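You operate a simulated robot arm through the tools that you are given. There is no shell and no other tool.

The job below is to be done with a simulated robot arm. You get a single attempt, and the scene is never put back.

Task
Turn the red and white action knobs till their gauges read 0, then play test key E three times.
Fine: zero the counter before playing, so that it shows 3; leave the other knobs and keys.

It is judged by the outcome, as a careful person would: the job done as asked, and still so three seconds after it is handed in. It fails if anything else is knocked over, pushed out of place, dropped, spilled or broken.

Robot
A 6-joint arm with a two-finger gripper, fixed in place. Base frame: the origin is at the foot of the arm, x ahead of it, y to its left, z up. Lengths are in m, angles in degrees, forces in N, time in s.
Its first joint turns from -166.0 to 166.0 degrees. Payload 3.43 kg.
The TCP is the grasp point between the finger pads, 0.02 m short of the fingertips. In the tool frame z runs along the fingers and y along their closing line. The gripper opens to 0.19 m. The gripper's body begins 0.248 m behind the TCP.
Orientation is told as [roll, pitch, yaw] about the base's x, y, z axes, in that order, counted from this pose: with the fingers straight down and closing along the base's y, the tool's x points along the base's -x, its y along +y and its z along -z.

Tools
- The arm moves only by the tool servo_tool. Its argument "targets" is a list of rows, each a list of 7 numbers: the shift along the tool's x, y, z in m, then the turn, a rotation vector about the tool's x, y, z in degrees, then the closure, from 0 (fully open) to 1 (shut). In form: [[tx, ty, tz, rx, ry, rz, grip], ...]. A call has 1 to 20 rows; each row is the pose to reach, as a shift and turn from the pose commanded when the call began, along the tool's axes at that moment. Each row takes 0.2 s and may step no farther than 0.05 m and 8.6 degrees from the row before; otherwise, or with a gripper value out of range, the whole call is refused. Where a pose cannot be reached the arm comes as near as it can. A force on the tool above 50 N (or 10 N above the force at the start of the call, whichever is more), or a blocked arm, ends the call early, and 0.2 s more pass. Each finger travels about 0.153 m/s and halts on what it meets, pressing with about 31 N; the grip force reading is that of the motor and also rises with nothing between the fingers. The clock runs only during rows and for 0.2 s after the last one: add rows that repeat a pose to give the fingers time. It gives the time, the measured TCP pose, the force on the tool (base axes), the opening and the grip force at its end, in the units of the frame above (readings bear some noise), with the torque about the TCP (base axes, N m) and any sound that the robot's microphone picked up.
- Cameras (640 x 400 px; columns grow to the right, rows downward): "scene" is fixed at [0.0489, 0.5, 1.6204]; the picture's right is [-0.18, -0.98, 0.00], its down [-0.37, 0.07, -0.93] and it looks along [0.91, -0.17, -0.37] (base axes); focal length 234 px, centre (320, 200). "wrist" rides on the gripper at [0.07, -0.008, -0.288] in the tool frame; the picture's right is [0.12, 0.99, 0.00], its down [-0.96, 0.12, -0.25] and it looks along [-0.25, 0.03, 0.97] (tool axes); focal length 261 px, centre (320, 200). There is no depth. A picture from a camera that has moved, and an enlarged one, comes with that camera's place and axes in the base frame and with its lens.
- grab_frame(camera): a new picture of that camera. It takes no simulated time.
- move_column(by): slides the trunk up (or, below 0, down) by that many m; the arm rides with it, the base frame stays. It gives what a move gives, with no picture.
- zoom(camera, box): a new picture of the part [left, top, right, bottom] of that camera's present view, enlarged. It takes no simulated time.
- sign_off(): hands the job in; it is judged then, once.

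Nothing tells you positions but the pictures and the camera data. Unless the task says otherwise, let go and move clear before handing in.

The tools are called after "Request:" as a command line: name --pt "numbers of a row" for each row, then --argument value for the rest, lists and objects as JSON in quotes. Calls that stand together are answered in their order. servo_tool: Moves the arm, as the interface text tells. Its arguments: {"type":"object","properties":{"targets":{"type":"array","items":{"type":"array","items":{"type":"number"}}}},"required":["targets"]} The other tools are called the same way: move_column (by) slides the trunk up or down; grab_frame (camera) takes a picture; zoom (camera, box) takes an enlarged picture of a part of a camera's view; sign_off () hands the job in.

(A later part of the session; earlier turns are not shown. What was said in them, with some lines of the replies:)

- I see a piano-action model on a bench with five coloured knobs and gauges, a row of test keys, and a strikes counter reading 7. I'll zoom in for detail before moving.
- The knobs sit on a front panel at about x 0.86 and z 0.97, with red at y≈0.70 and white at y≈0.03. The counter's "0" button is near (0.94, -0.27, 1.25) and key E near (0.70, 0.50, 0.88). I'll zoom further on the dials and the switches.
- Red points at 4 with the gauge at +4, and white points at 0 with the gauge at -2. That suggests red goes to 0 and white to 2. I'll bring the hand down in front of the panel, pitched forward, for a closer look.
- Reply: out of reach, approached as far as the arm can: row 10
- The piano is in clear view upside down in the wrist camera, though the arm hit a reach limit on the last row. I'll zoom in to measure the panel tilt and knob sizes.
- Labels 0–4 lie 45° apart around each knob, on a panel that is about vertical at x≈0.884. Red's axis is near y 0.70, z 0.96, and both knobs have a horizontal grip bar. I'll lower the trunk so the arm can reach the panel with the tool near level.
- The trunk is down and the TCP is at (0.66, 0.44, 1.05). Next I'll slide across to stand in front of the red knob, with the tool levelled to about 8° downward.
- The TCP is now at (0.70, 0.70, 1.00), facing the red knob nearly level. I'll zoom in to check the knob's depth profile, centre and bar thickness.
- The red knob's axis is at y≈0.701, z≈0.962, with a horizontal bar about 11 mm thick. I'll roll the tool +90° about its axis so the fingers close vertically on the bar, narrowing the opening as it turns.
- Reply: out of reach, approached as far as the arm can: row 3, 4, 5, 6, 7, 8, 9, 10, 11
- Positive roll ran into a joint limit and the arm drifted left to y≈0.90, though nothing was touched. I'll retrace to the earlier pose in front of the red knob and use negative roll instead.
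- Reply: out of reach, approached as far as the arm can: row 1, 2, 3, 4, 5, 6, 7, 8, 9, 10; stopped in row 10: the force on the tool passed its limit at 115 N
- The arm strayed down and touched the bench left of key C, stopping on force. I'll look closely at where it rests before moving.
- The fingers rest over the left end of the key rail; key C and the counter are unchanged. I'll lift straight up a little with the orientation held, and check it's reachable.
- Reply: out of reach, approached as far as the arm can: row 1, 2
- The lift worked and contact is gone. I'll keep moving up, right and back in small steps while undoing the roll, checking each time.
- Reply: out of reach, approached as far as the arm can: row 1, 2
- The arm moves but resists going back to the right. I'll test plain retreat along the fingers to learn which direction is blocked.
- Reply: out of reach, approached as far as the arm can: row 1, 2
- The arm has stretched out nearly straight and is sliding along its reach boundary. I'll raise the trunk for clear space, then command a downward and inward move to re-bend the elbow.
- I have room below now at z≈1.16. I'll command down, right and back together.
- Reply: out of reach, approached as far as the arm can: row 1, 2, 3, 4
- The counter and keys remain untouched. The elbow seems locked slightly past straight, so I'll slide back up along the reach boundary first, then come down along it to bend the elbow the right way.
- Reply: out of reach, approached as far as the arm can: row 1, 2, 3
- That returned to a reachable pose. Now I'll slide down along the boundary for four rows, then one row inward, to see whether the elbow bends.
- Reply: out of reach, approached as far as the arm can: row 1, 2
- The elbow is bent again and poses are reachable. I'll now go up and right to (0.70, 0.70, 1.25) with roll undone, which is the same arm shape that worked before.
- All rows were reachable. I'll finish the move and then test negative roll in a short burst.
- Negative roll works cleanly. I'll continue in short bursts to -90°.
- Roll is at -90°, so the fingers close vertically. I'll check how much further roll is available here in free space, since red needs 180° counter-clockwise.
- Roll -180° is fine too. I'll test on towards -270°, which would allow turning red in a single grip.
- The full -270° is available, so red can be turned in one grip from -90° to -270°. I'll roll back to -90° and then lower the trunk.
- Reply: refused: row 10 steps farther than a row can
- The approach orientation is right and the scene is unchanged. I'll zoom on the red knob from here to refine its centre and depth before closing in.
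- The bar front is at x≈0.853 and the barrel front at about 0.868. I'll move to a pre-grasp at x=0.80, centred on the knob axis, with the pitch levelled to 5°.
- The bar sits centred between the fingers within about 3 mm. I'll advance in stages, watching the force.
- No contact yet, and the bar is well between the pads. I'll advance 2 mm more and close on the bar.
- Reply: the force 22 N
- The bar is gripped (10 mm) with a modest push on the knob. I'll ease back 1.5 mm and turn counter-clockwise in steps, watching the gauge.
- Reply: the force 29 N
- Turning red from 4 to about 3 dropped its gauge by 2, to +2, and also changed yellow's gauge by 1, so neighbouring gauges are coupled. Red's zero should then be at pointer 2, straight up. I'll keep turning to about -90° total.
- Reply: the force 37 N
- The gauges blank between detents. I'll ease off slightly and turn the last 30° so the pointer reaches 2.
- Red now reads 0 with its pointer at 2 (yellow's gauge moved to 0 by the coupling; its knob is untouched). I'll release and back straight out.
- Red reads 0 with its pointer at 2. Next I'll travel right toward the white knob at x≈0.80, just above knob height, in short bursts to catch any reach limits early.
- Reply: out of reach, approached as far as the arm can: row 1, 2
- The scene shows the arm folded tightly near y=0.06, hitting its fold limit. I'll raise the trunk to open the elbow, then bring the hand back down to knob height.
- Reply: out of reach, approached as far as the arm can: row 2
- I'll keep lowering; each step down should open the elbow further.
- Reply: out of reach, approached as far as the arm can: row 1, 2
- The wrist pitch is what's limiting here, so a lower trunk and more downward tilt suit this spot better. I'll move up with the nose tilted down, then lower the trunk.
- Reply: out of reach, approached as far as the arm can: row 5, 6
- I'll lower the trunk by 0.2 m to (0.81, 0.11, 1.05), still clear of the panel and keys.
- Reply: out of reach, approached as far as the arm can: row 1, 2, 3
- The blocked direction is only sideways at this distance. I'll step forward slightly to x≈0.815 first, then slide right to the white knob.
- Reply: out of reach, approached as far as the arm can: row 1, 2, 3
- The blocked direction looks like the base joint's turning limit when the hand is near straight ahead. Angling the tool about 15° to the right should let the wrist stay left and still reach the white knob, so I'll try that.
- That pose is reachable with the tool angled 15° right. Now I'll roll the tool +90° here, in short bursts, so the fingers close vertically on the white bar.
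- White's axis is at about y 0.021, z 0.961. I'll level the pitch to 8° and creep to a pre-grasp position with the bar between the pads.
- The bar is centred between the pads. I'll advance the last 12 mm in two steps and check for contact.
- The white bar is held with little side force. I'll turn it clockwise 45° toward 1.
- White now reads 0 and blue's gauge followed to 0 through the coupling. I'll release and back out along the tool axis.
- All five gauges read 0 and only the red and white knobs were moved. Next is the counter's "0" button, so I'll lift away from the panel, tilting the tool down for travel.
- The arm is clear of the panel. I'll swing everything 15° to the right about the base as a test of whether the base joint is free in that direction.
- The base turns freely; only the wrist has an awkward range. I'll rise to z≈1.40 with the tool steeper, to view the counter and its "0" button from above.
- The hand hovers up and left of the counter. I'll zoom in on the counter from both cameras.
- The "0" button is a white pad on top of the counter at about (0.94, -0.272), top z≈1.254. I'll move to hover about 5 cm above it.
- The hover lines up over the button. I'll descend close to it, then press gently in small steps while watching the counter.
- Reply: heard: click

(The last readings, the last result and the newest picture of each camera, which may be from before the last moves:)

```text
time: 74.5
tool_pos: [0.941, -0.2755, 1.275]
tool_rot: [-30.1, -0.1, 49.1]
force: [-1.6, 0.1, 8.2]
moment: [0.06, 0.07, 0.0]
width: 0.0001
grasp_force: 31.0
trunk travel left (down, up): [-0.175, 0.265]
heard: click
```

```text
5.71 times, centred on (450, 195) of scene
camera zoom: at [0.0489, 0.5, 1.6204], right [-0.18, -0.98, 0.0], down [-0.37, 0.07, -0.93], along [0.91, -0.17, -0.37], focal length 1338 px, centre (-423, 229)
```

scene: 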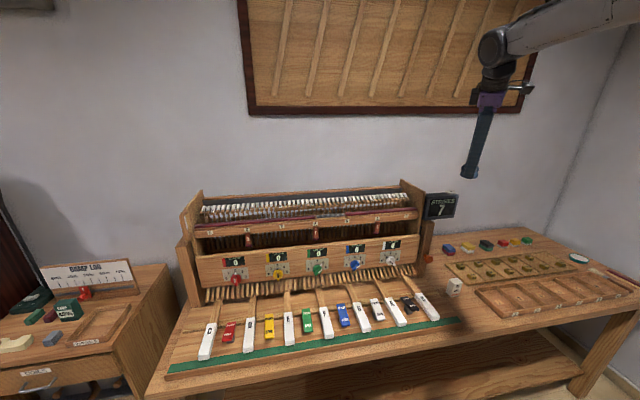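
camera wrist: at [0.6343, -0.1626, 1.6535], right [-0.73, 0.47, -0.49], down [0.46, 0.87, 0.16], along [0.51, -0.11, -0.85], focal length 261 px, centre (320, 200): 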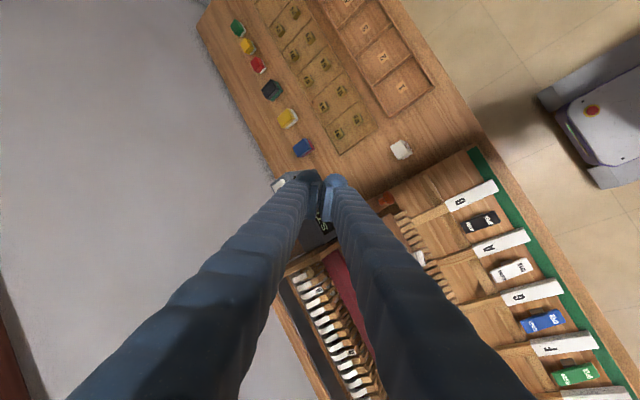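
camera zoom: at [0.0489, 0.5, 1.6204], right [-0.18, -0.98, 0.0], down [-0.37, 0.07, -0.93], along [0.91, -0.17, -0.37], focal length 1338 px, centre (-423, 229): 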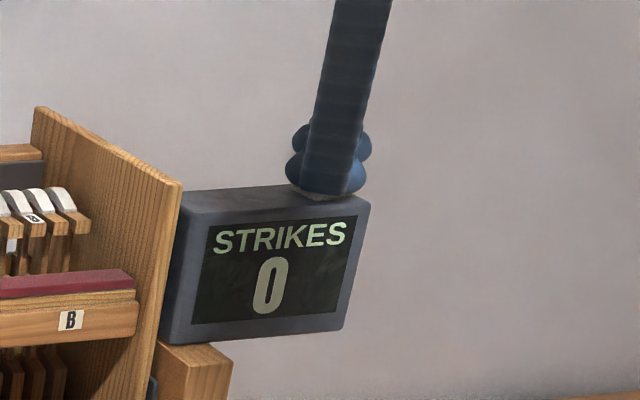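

A click was heard and the counter reads 0. I'll lift straight up off the button and check it stays at 0.

Request:
servo_tool --pt "0.0 -0.01 -0.0173 0 0 0 1" --pt "0.0 -0.03 -0.052 0 0 0 1" --pt "0.0 -0.05 -0.0866 0 0 0 1" --pt "0.0 -0.065 -0.1126 0 0 0 1"

Request:
zoom --camera "scene" --box '[190, 160, 490, 350]'

```text
time: 75.5
tool_pos: [0.9411, -0.2755, 1.4067]
tool_rot: [-29.9, 0.0, 49.0]
force: [-0.1, 0.0, -0.9]
moment: [0.01, 0.04, -0.01]
width: 0.0
grasp_force: 31.3
trunk travel left (down, up): [-0.175, 0.265]
```

```text
2.11 times, centred on (340, 255) of scene
camera zoom: at [0.0489, 0.5, 1.6204], right [-0.18, -0.98, 0.0], down [-0.37, 0.07, -0.93], along [0.91, -0.17, -0.37], focal length 493 px, centre (278, 84)
```

zoom: 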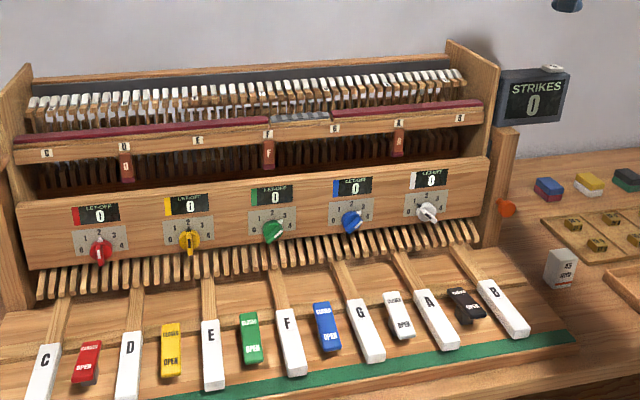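

Counter 0 and all gauges 0. Now to key E: I'll retract and swing back left, turning the tool to point straight down.

Request:
servo_tool --pt "-0.0062 0.0384 -0.0241 -1.58 0.72 2.7 1" --pt "-0.0125 0.0769 -0.0481 -3.15 1.45 5.4 1" --pt "-0.0187 0.1153 -0.0722 -4.73 2.17 8.1 1" --pt "-0.0249 0.1538 -0.0963 -6.3 2.9 10.8 1" --pt "-0.0311 0.1922 -0.1203 -7.88 3.62 13.5 1" --pt "-0.0374 0.2306 -0.1444 -9.45 4.35 16.2 1" --pt "-0.0436 0.2691 -0.1684 -11.03 5.07 18.9 1" --pt "-0.0498 0.3075 -0.1925 -12.6 5.8 21.6 1"

```text
time: 77.3
tool_pos: [0.6996, 0.0001, 1.4185]
tool_rot: [-16.6, -3.3, 26.9]
force: [-0.5, -1.0, 0.3]
moment: [0.02, -0.08, 0.03]
width: 0.0001
grasp_force: 31.2
trunk travel left (down, up): [-0.175, 0.265]
```

Request:
servo_tool --pt "-0.0086 0.0437 -0.0012 -1.41 0.65 2.38 1" --pt "-0.0172 0.0873 -0.0025 -2.82 1.29 4.76 1" --pt "-0.0257 0.131 -0.0037 -4.23 1.94 7.15 1" --pt "-0.0343 0.1747 -0.0049 -5.64 2.58 9.53 1" --pt "-0.0429 0.2184 -0.0062 -7.05 3.23 11.91 1" --pt "-0.0515 0.262 -0.0074 -8.45 3.87 14.29 1" --pt "-0.0601 0.3057 -0.0087 -9.86 4.52 16.67 1" --pt "-0.0687 0.3494 -0.0099 -11.27 5.16 19.05 1" --pt "-0.0772 0.3931 -0.0111 -12.68 5.81 21.44 1" --pt "-0.0858 0.4367 -0.0124 -14.09 6.45 23.82 1" --pt "-0.0944 0.4804 -0.0136 -15.5 7.1 26.2 1"

Request:
grab_frame --camera "wrist"

Request:
grab_frame --camera "scene"

```text
time: 79.7
tool_pos: [0.5785, 0.46, 1.2992]
tool_rot: [-0.2, 0.0, 0.0]
force: [0.2, 0.4, -0.7]
moment: [-0.05, -0.04, 0.02]
width: 0.0
grasp_force: 30.7
trunk travel left (down, up): [-0.175, 0.265]
```

```text
taken
camera wrist: at [0.5097, 0.4517, 1.5879], right [-0.12, 0.99, 0.0], down [0.96, 0.12, 0.25], along [0.24, 0.03, -0.97], focal length 261 px, centre (320, 200)
```

wrist: 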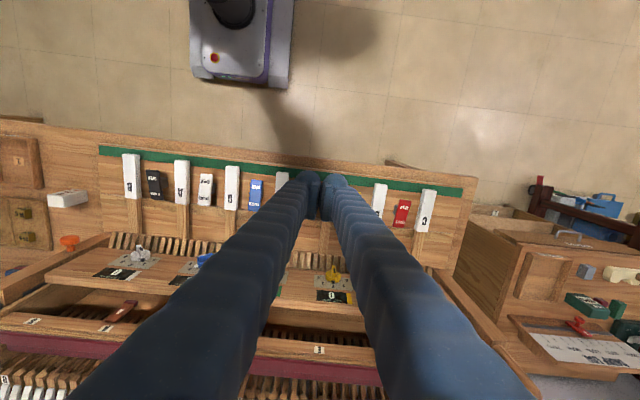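

```text
taken
```

scene: 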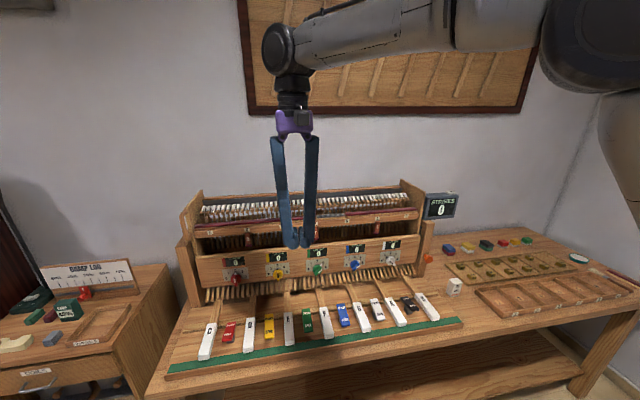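

The tool points straight down, with the hand just left of the piano's centre. I'll zoom on the keys to fix key E's position before moving over it.

Request:
zoom --camera "wrist" --box '[210, 140, 450, 260]'

Request:
zoom --camera "scene" --box '[240, 285, 340, 365]'

```text
2.67 times, centred on (330, 200) of wrist
camera zoom: at [0.5097, 0.4517, 1.5879], right [-0.12, 0.99, 0.0], down [0.96, 0.12, 0.25], along [0.24, 0.03, -0.97], focal length 695 px, centre (293, 200)
```

zoom: 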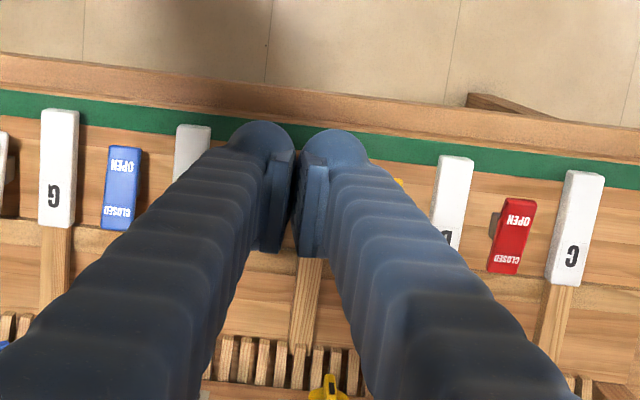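

```text
5.00 times, centred on (290, 325) of scene
camera zoom: at [0.0489, 0.5, 1.6204], right [-0.18, -0.98, 0.0], down [-0.37, 0.07, -0.93], along [0.91, -0.17, -0.37], focal length 1171 px, centre (470, -425)
```

zoom: 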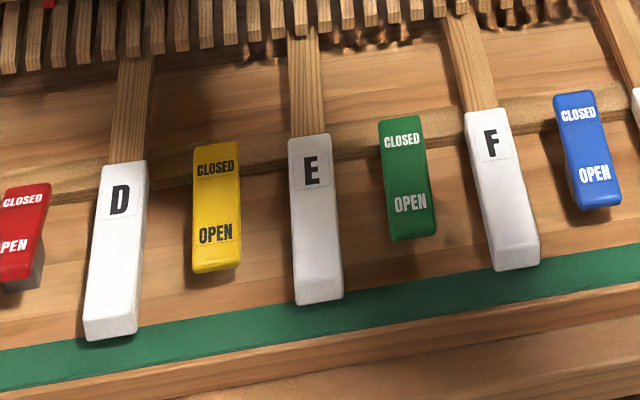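

Key E's cap runs from x≈0.62 to 0.745 at y≈0.50, with its top near z 0.877. I'll come down above its front part at (0.655, 0.50).

Request:
servo_tool --pt "-0.0085 0.0044 0.0388 0 0 0 1" --pt "-0.017 0.0089 0.0776 0 0 0 1" --pt "-0.0255 0.0133 0.1164 0 0 0 1" --pt "-0.034 0.0178 0.1552 0 0 0 1" --pt "-0.0425 0.0222 0.194 0 0 0 1" --pt "-0.051 0.0267 0.2328 0 0 0 1" --pt "-0.0595 0.0311 0.2716 0 0 0 1" --pt "-0.068 0.0356 0.3104 0 0 0 1" --pt "-0.0765 0.04 0.3492 0 0 0 1"

Request:
zoom --camera "wrist" --box '[200, 80, 440, 260]'

Request:
zoom --camera "scene" --box '[240, 280, 340, 365]'

```text
time: 81.7
tool_pos: [0.657, 0.5008, 0.9496]
tool_rot: [0.0, 0.2, 0.2]
force: [0.4, 0.4, -0.7]
moment: [0.02, 0.04, 0.01]
width: 0.0004
grasp_force: 30.8
trunk travel left (down, up): [-0.175, 0.265]
```

```text
2.22 times, centred on (320, 170) of wrist
camera zoom: at [0.5872, 0.4919, 1.2384], right [-0.12, 0.99, 0.0], down [0.96, 0.12, 0.25], along [0.24, 0.03, -0.97], focal length 579 px, centre (320, 267)
```

zoom: 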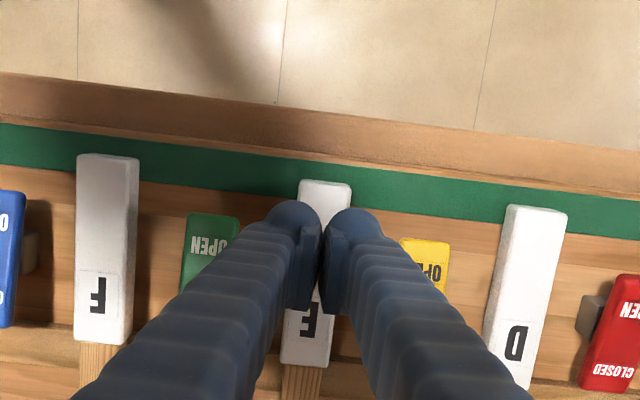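

```text
4.71 times, centred on (290, 322) of scene
camera zoom: at [0.0489, 0.5, 1.6204], right [-0.18, -0.98, 0.0], down [-0.37, 0.07, -0.93], along [0.91, -0.17, -0.37], focal length 1102 px, centre (461, -376)
```

zoom: 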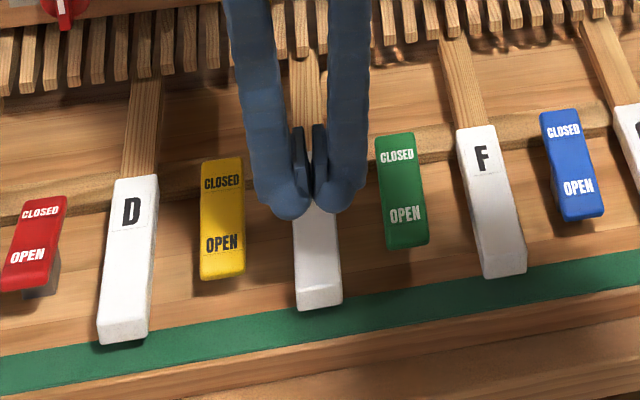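

The fingers are centred over key E with clearance to the switches on both sides. I'll descend close to the key first, then press.

Request:
servo_tool --pt "0 0 0.02 0 0 0 1" --pt "0 0 0.04 0 0 0 1"

Request:
zoom --camera "scene" --box '[240, 280, 340, 365]'

```text
time: 82.3
tool_pos: [0.6566, 0.4996, 0.9109]
tool_rot: [0.0, 0.1, 0.1]
force: [0.5, -0.6, -0.5]
moment: [-0.03, 0.03, 0.03]
width: 0.0
grasp_force: 31.0
trunk travel left (down, up): [-0.175, 0.265]
```

```text
4.71 times, centred on (290, 322) of scene
camera zoom: at [0.0489, 0.5, 1.6204], right [-0.18, -0.98, 0.0], down [-0.37, 0.07, -0.93], along [0.91, -0.17, -0.37], focal length 1102 px, centre (461, -376)
```

zoom: 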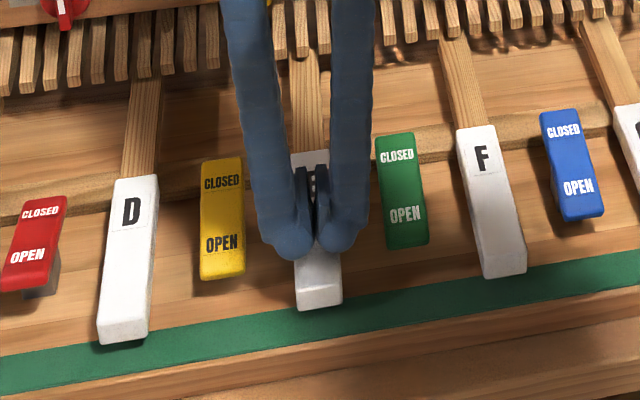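

Request:
servo_tool --pt "0 0 0.005 0 0 0 1" --pt "0 0 0.01 0 0 0 1"

Request:
servo_tool --pt "0 0 0.003 0 0 0 1" --pt "0 0 0.006 0 0 0 1"

Request:
zoom --camera "scene" --box '[240, 280, 340, 365]'

Request:
zoom --camera "scene" --box '[410, 180, 470, 230]'

```text
time: 82.9
tool_pos: [0.6556, 0.5, 0.9007]
tool_rot: [-0.1, 0.0, 0.2]
force: [-0.8, -0.6, -0.5]
moment: [0.01, -0.01, 0.03]
width: 0.0
grasp_force: 30.8
trunk travel left (down, up): [-0.175, 0.265]
```

```text
time: 83.5
tool_pos: [0.6562, 0.499, 0.8944]
tool_rot: [0.0, 0.0, 0.1]
force: [0.5, -0.5, 0.3]
moment: [0.01, 0.02, 0.03]
width: 0.0001
grasp_force: 30.6
trunk travel left (down, up): [-0.175, 0.265]
```

```text
4.71 times, centred on (290, 322) of scene
camera zoom: at [0.0489, 0.5, 1.6204], right [-0.18, -0.98, 0.0], down [-0.37, 0.07, -0.93], along [0.91, -0.17, -0.37], focal length 1102 px, centre (461, -376)
```

zoom: 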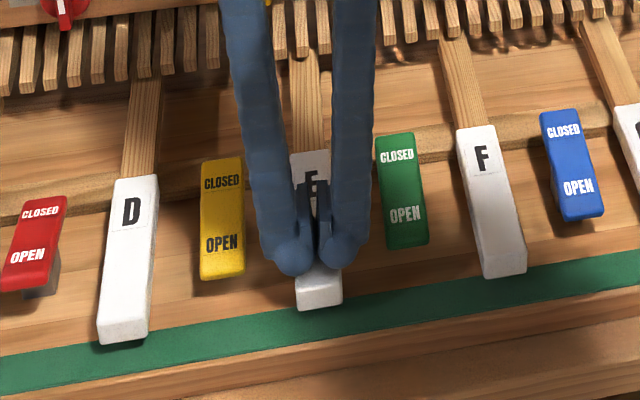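

```text
8.00 times, centred on (440, 205) of scene
camera zoom: at [0.0489, 0.5, 1.6204], right [-0.18, -0.98, 0.0], down [-0.37, 0.07, -0.93], along [0.91, -0.17, -0.37], focal length 1874 px, centre (-640, 160)
```

zoom: 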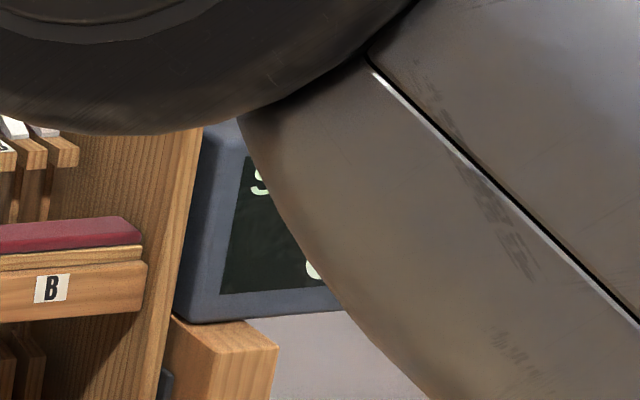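

No contact yet with the tip at z≈0.874. The arm partly hides the counter, so I'll rely on sound while pressing and check the count after each strike.

Request:
servo_tool --pt "0 0 0.002 0 0 0 1" --pt "0 0 0.004 0 0 0 1"

Request:
servo_tool --pt "0 0 0.002 0 0 0 1" --pt "0 0 0.004 0 0 0 1"

```text
time: 84.1
tool_pos: [0.6565, 0.5017, 0.8913]
tool_rot: [0.0, 0.0, 0.2]
force: [-0.3, 0.5, 0.4]
moment: [0.01, 0.01, -0.01]
width: 0.0
grasp_force: 33.9
trunk travel left (down, up): [-0.175, 0.265]
```

```text
time: 84.7
tool_pos: [0.6566, 0.5004, 0.886]
tool_rot: [0.0, 0.0, 0.1]
force: [0.0, 0.6, -0.5]
moment: [-0.01, 0.0, -0.02]
width: 0.006
grasp_force: 34.3
trunk travel left (down, up): [-0.175, 0.265]
heard: click
```

A click was heard, but the fingers show a 6 mm opening. I'll look before doing anything else.

Request:
zoom --camera "wrist" --box '[250, 80, 390, 200]'

Request:
zoom --camera "scene" --box '[260, 290, 330, 350]'

Request:
zoom --camera "scene" --box '[410, 180, 470, 230]'

```text
3.33 times, centred on (320, 140) of wrist
camera zoom: at [0.5871, 0.4916, 1.1749], right [-0.12, 0.99, 0.0], down [0.96, 0.12, 0.25], along [0.25, 0.03, -0.97], focal length 869 px, centre (320, 400)
```

zoom: 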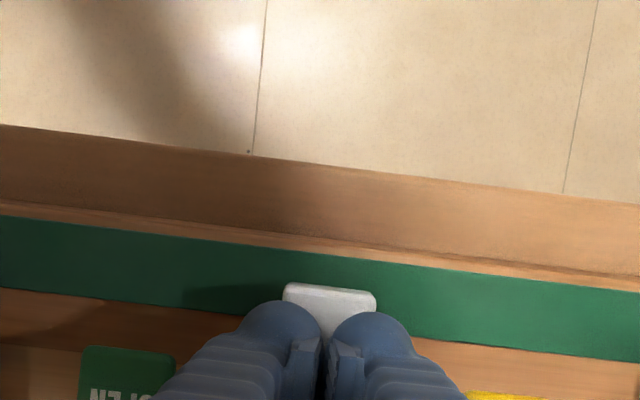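

```text
6.67 times, centred on (295, 320) of scene
camera zoom: at [0.0489, 0.5, 1.6204], right [-0.18, -0.98, 0.0], down [-0.37, 0.07, -0.93], along [0.91, -0.17, -0.37], focal length 1562 px, centre (487, -600)
```

zoom: 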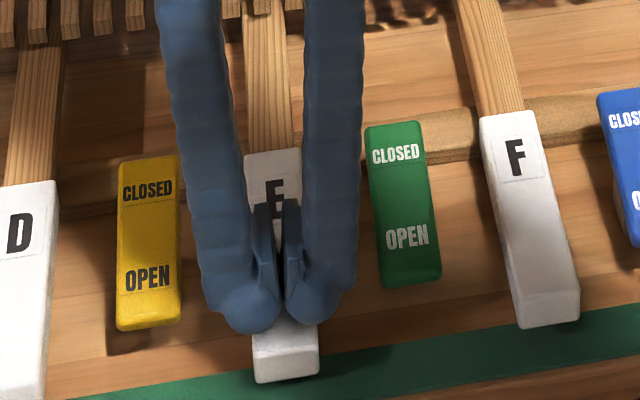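

```text
8.00 times, centred on (440, 205) of scene
camera zoom: at [0.0489, 0.5, 1.6204], right [-0.18, -0.98, 0.0], down [-0.37, 0.07, -0.93], along [0.91, -0.17, -0.37], focal length 1874 px, centre (-640, 160)
```

zoom: 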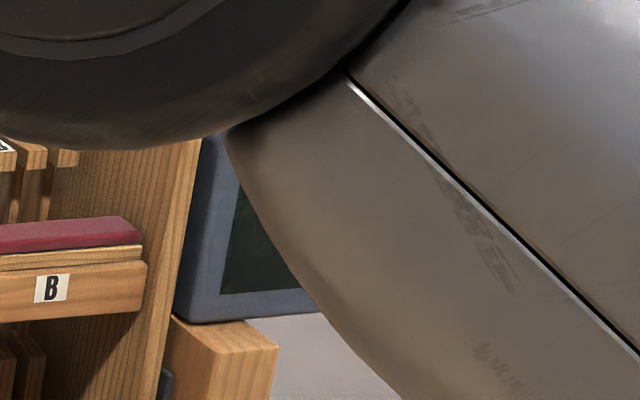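

The key is partly down and the hand is fine. I'll lift off fully, then check what the counter shows.

Request:
servo_tool --pt "0 0 -0.01 0 0 0 1" --pt "0 0 -0.03 0 0 0 1" --pt "0 0 -0.06 0 0 0 1" --pt "0 0 -0.06 0 0 0 1"

Request:
grab_frame --camera "scene"

Request:
grab_frame --camera "wrist"

```text
time: 85.7
tool_pos: [0.6563, 0.4997, 0.9463]
tool_rot: [0.0, 0.1, 0.0]
force: [-0.8, -0.5, 0.3]
moment: [0.0, 0.02, 0.0]
width: 0.0
grasp_force: 34.4
trunk travel left (down, up): [-0.175, 0.265]
```

```text
taken
```

scene: 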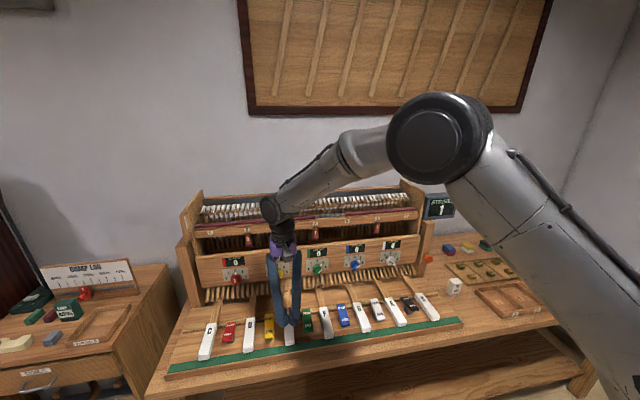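

```text
taken
camera wrist: at [0.5876, 0.4913, 1.2346], right [-0.12, 0.99, 0.0], down [0.96, 0.12, 0.25], along [0.24, 0.03, -0.97], focal length 261 px, centre (320, 200)
```

wrist: 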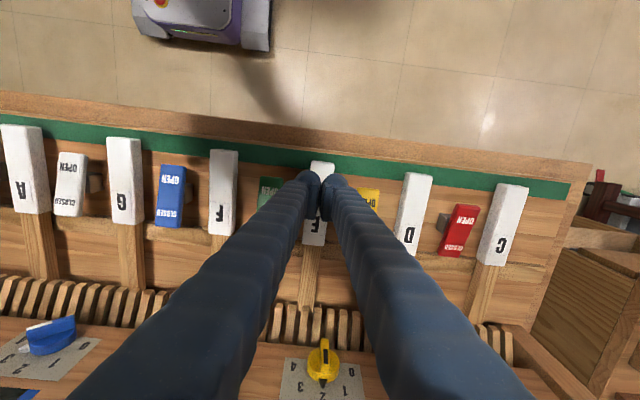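

Request:
zoom --camera "scene" --box '[410, 180, 470, 230]'

Request:
zoom --camera "scene" --box '[190, 240, 440, 370]'

```text
8.00 times, centred on (440, 205) of scene
camera zoom: at [0.0489, 0.5, 1.6204], right [-0.18, -0.98, 0.0], down [-0.37, 0.07, -0.93], along [0.91, -0.17, -0.37], focal length 1874 px, centre (-640, 160)
```

zoom: 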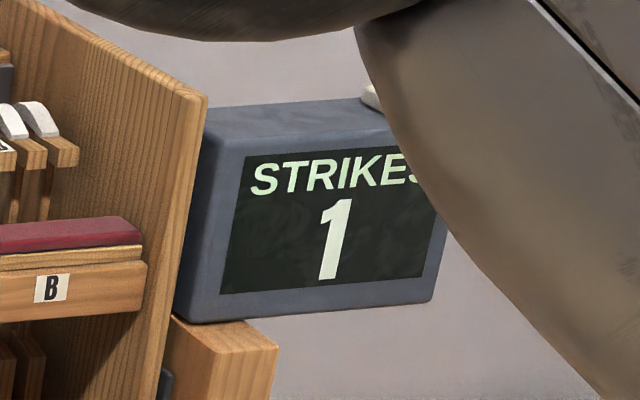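

```text
2.56 times, centred on (315, 305) of scene
camera zoom: at [0.0489, 0.5, 1.6204], right [-0.18, -0.98, 0.0], down [-0.37, 0.07, -0.93], along [0.91, -0.17, -0.37], focal length 600 px, centre (333, -69)
```

zoom: 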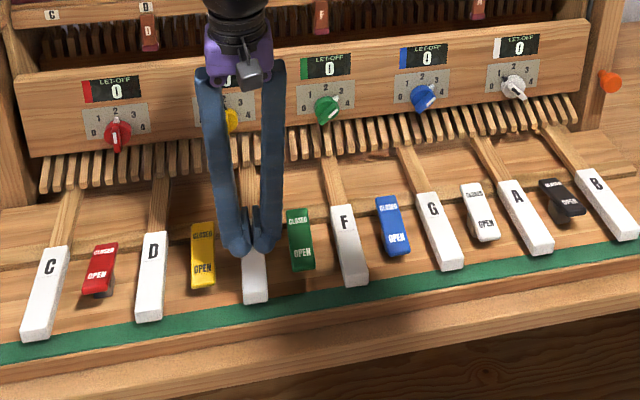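

The counter reads 1 and everything else is in place. I'll press E a second time the same way.

Request:
servo_tool --pt "0 0 0.02 0 0 0 1" --pt "0 0 0.04 0 0 0 1" --pt "0 0 0.05 0 0 0 1" --pt "0 0 0.055 0 0 0 1" --pt "0 0 0.058 0 0 0 1" --pt "0 0 0.061 0 0 0 1"

Request:
servo_tool --pt "0 0 -0.01 0 0 0 1" --pt "0 0 -0.03 0 0 0 1" --pt "0 0 -0.061 0 0 0 1" --pt "0 0 -0.061 0 0 0 1"

Request:
zoom --camera "scene" --box '[410, 180, 470, 230]'

```text
time: 87.1
tool_pos: [0.656, 0.4999, 0.8857]
tool_rot: [0.0, -0.1, 0.1]
force: [-0.2, 0.2, 0.9]
moment: [0.03, -0.04, -0.03]
width: 0.006
grasp_force: 34.3
trunk travel left (down, up): [-0.175, 0.265]
heard: click
```

```text
time: 88.1
tool_pos: [0.6544, 0.4989, 0.9482]
tool_rot: [0.0, 0.1, 0.1]
force: [0.4, -0.8, 0.0]
moment: [0.06, -0.01, -0.02]
width: 0.0
grasp_force: 34.0
trunk travel left (down, up): [-0.175, 0.265]
```

```text
8.00 times, centred on (440, 205) of scene
camera zoom: at [0.0489, 0.5, 1.6204], right [-0.18, -0.98, 0.0], down [-0.37, 0.07, -0.93], along [0.91, -0.17, -0.37], focal length 1874 px, centre (-640, 160)
```

zoom: 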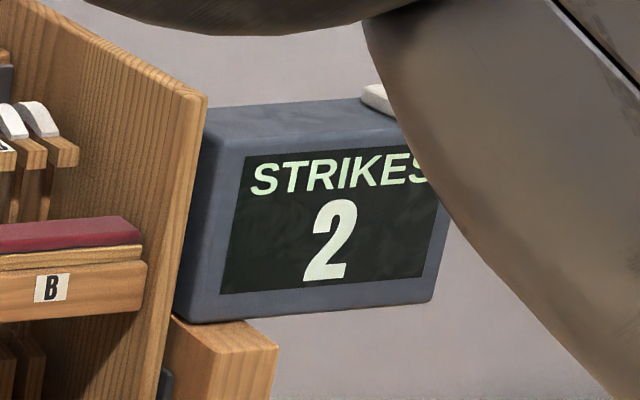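

The counter reads 2. I'll make the third press.

Request:
servo_tool --pt "0 0 0.02 0 0 0 1" --pt "0 0 0.04 0 0 0 1" --pt "0 0 0.05 0 0 0 1" --pt "0 0 0.055 0 0 0 1" --pt "0 0 0.058 0 0 0 1" --pt "0 0 0.061 0 0 0 1"

Request:
servo_tool --pt "0 0 -0.01 0 0 0 1" --pt "0 0 -0.03 0 0 0 1" --pt "0 0 -0.061 0 0 0 1" --pt "0 0 -0.061 0 0 0 1"

Request:
zoom --camera "scene" --box '[410, 180, 470, 230]'

```text
time: 89.5
tool_pos: [0.6563, 0.4997, 0.8855]
tool_rot: [0.1, 0.0, 0.1]
force: [-0.1, 0.0, 0.8]
moment: [-0.04, 0.0, -0.03]
width: 0.0058
grasp_force: 34.6
trunk travel left (down, up): [-0.175, 0.265]
heard: click
```

```text
time: 90.5
tool_pos: [0.6555, 0.4992, 0.946]
tool_rot: [0.0, 0.2, 0.1]
force: [-0.4, -0.2, -0.7]
moment: [0.04, -0.02, 0.01]
width: 0.0
grasp_force: 34.4
trunk travel left (down, up): [-0.175, 0.265]
```

```text
8.00 times, centred on (440, 205) of scene
camera zoom: at [0.0489, 0.5, 1.6204], right [-0.18, -0.98, 0.0], down [-0.37, 0.07, -0.93], along [0.91, -0.17, -0.37], focal length 1874 px, centre (-640, 160)
```

zoom: 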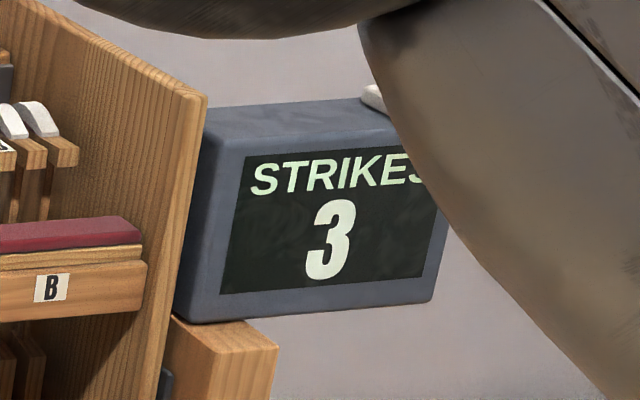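

The counter reads 3. I'll rise well clear of the keys and check the whole scene before handing in.

Request:
servo_tool --pt "0 0 -0.045 0 0 0 1" --pt "0.01 0 -0.09 0 0 0 1" --pt "0.02 0 -0.135 0 0 0 1" --pt "0.03 0 -0.18 0 0 0 1" --pt "0.04 0 -0.225 0 0 0 1" --pt "0.05 0 -0.27 0 0 0 1" --pt "0.06 0 -0.315 0 0 0 1" --pt "0.07 0 -0.35 0 0 0 1"

Request:
grab_frame --camera "scene"

Request:
zoom --camera "scene" --box '[190, 180, 470, 370]'

Request:
zoom --camera "scene" --box '[0, 240, 180, 370]'

```text
time: 92.3
tool_pos: [0.585, 0.4989, 1.2976]
tool_rot: [0.0, 0.0, 0.1]
force: [0.0, -0.5, -0.6]
moment: [-0.03, -0.02, 0.01]
width: 0.0
grasp_force: 34.2
trunk travel left (down, up): [-0.175, 0.265]
```

```text
taken
```

scene: 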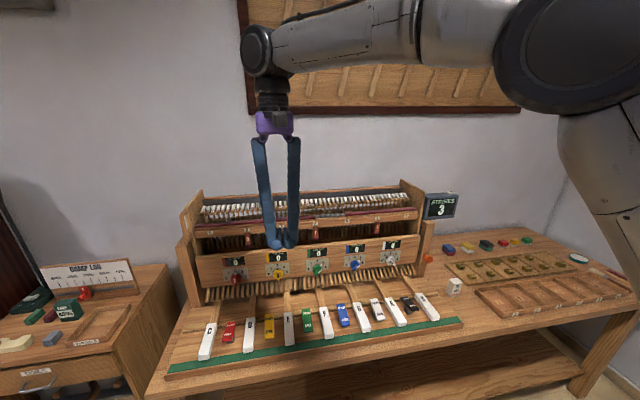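

```text
2.11 times, centred on (330, 275) of scene
camera zoom: at [0.0489, 0.5, 1.6204], right [-0.18, -0.98, 0.0], down [-0.37, 0.07, -0.93], along [0.91, -0.17, -0.37], focal length 493 px, centre (299, 42)
```

zoom: 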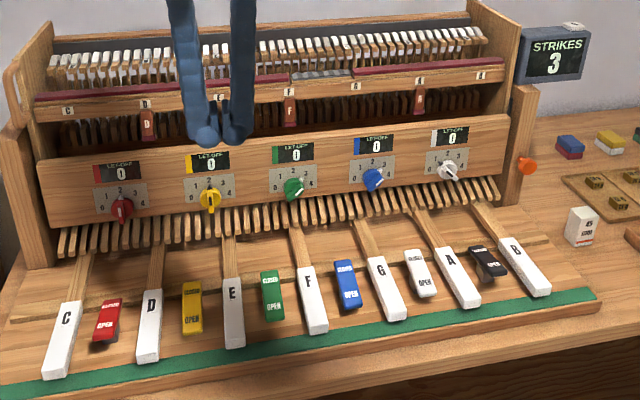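

```text
3.08 times, centred on (90, 305) of scene
camera zoom: at [0.0489, 0.5, 1.6204], right [-0.18, -0.98, 0.0], down [-0.37, 0.07, -0.93], along [0.91, -0.17, -0.37], focal length 721 px, centre (1028, -123)
```

zoom: 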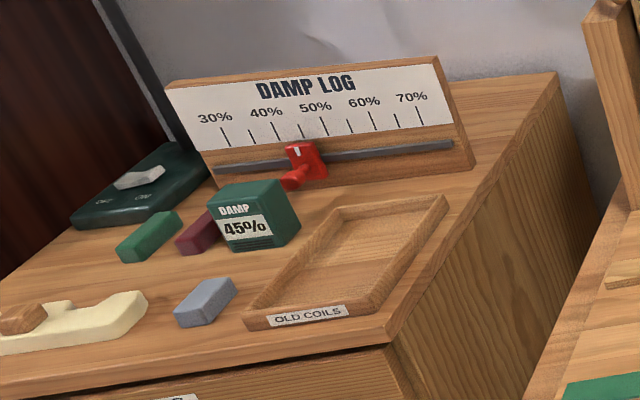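

The final view shows the red and white gauges at 0, the counter at 3, and the other knobs, switches and the left cabinet as they were. The hand is clear, so I'm handing in.

Request:
sign_off

```text
The job is handed in.
```

The job is done and handed in. The red and white gauges read 0, the counter was zeroed before playing, and test key E was played three times, so the counter shows 3.

- **Knobs:** Red went from 4 to 2 and white from 0 to 1. The gauges are coupled, so the yellow and blue gauges also moved to 0. I did not touch the yellow, green or blue knobs.
- **Contact with the bench:** Early on the arm hit a reach limit and the fingers pressed on the left end of the key rail. That tripped the force stop at 115 N. No key or counter reading changed, and the final views show nothing moved or damaged there.

The hand was lifted clear before handing in.
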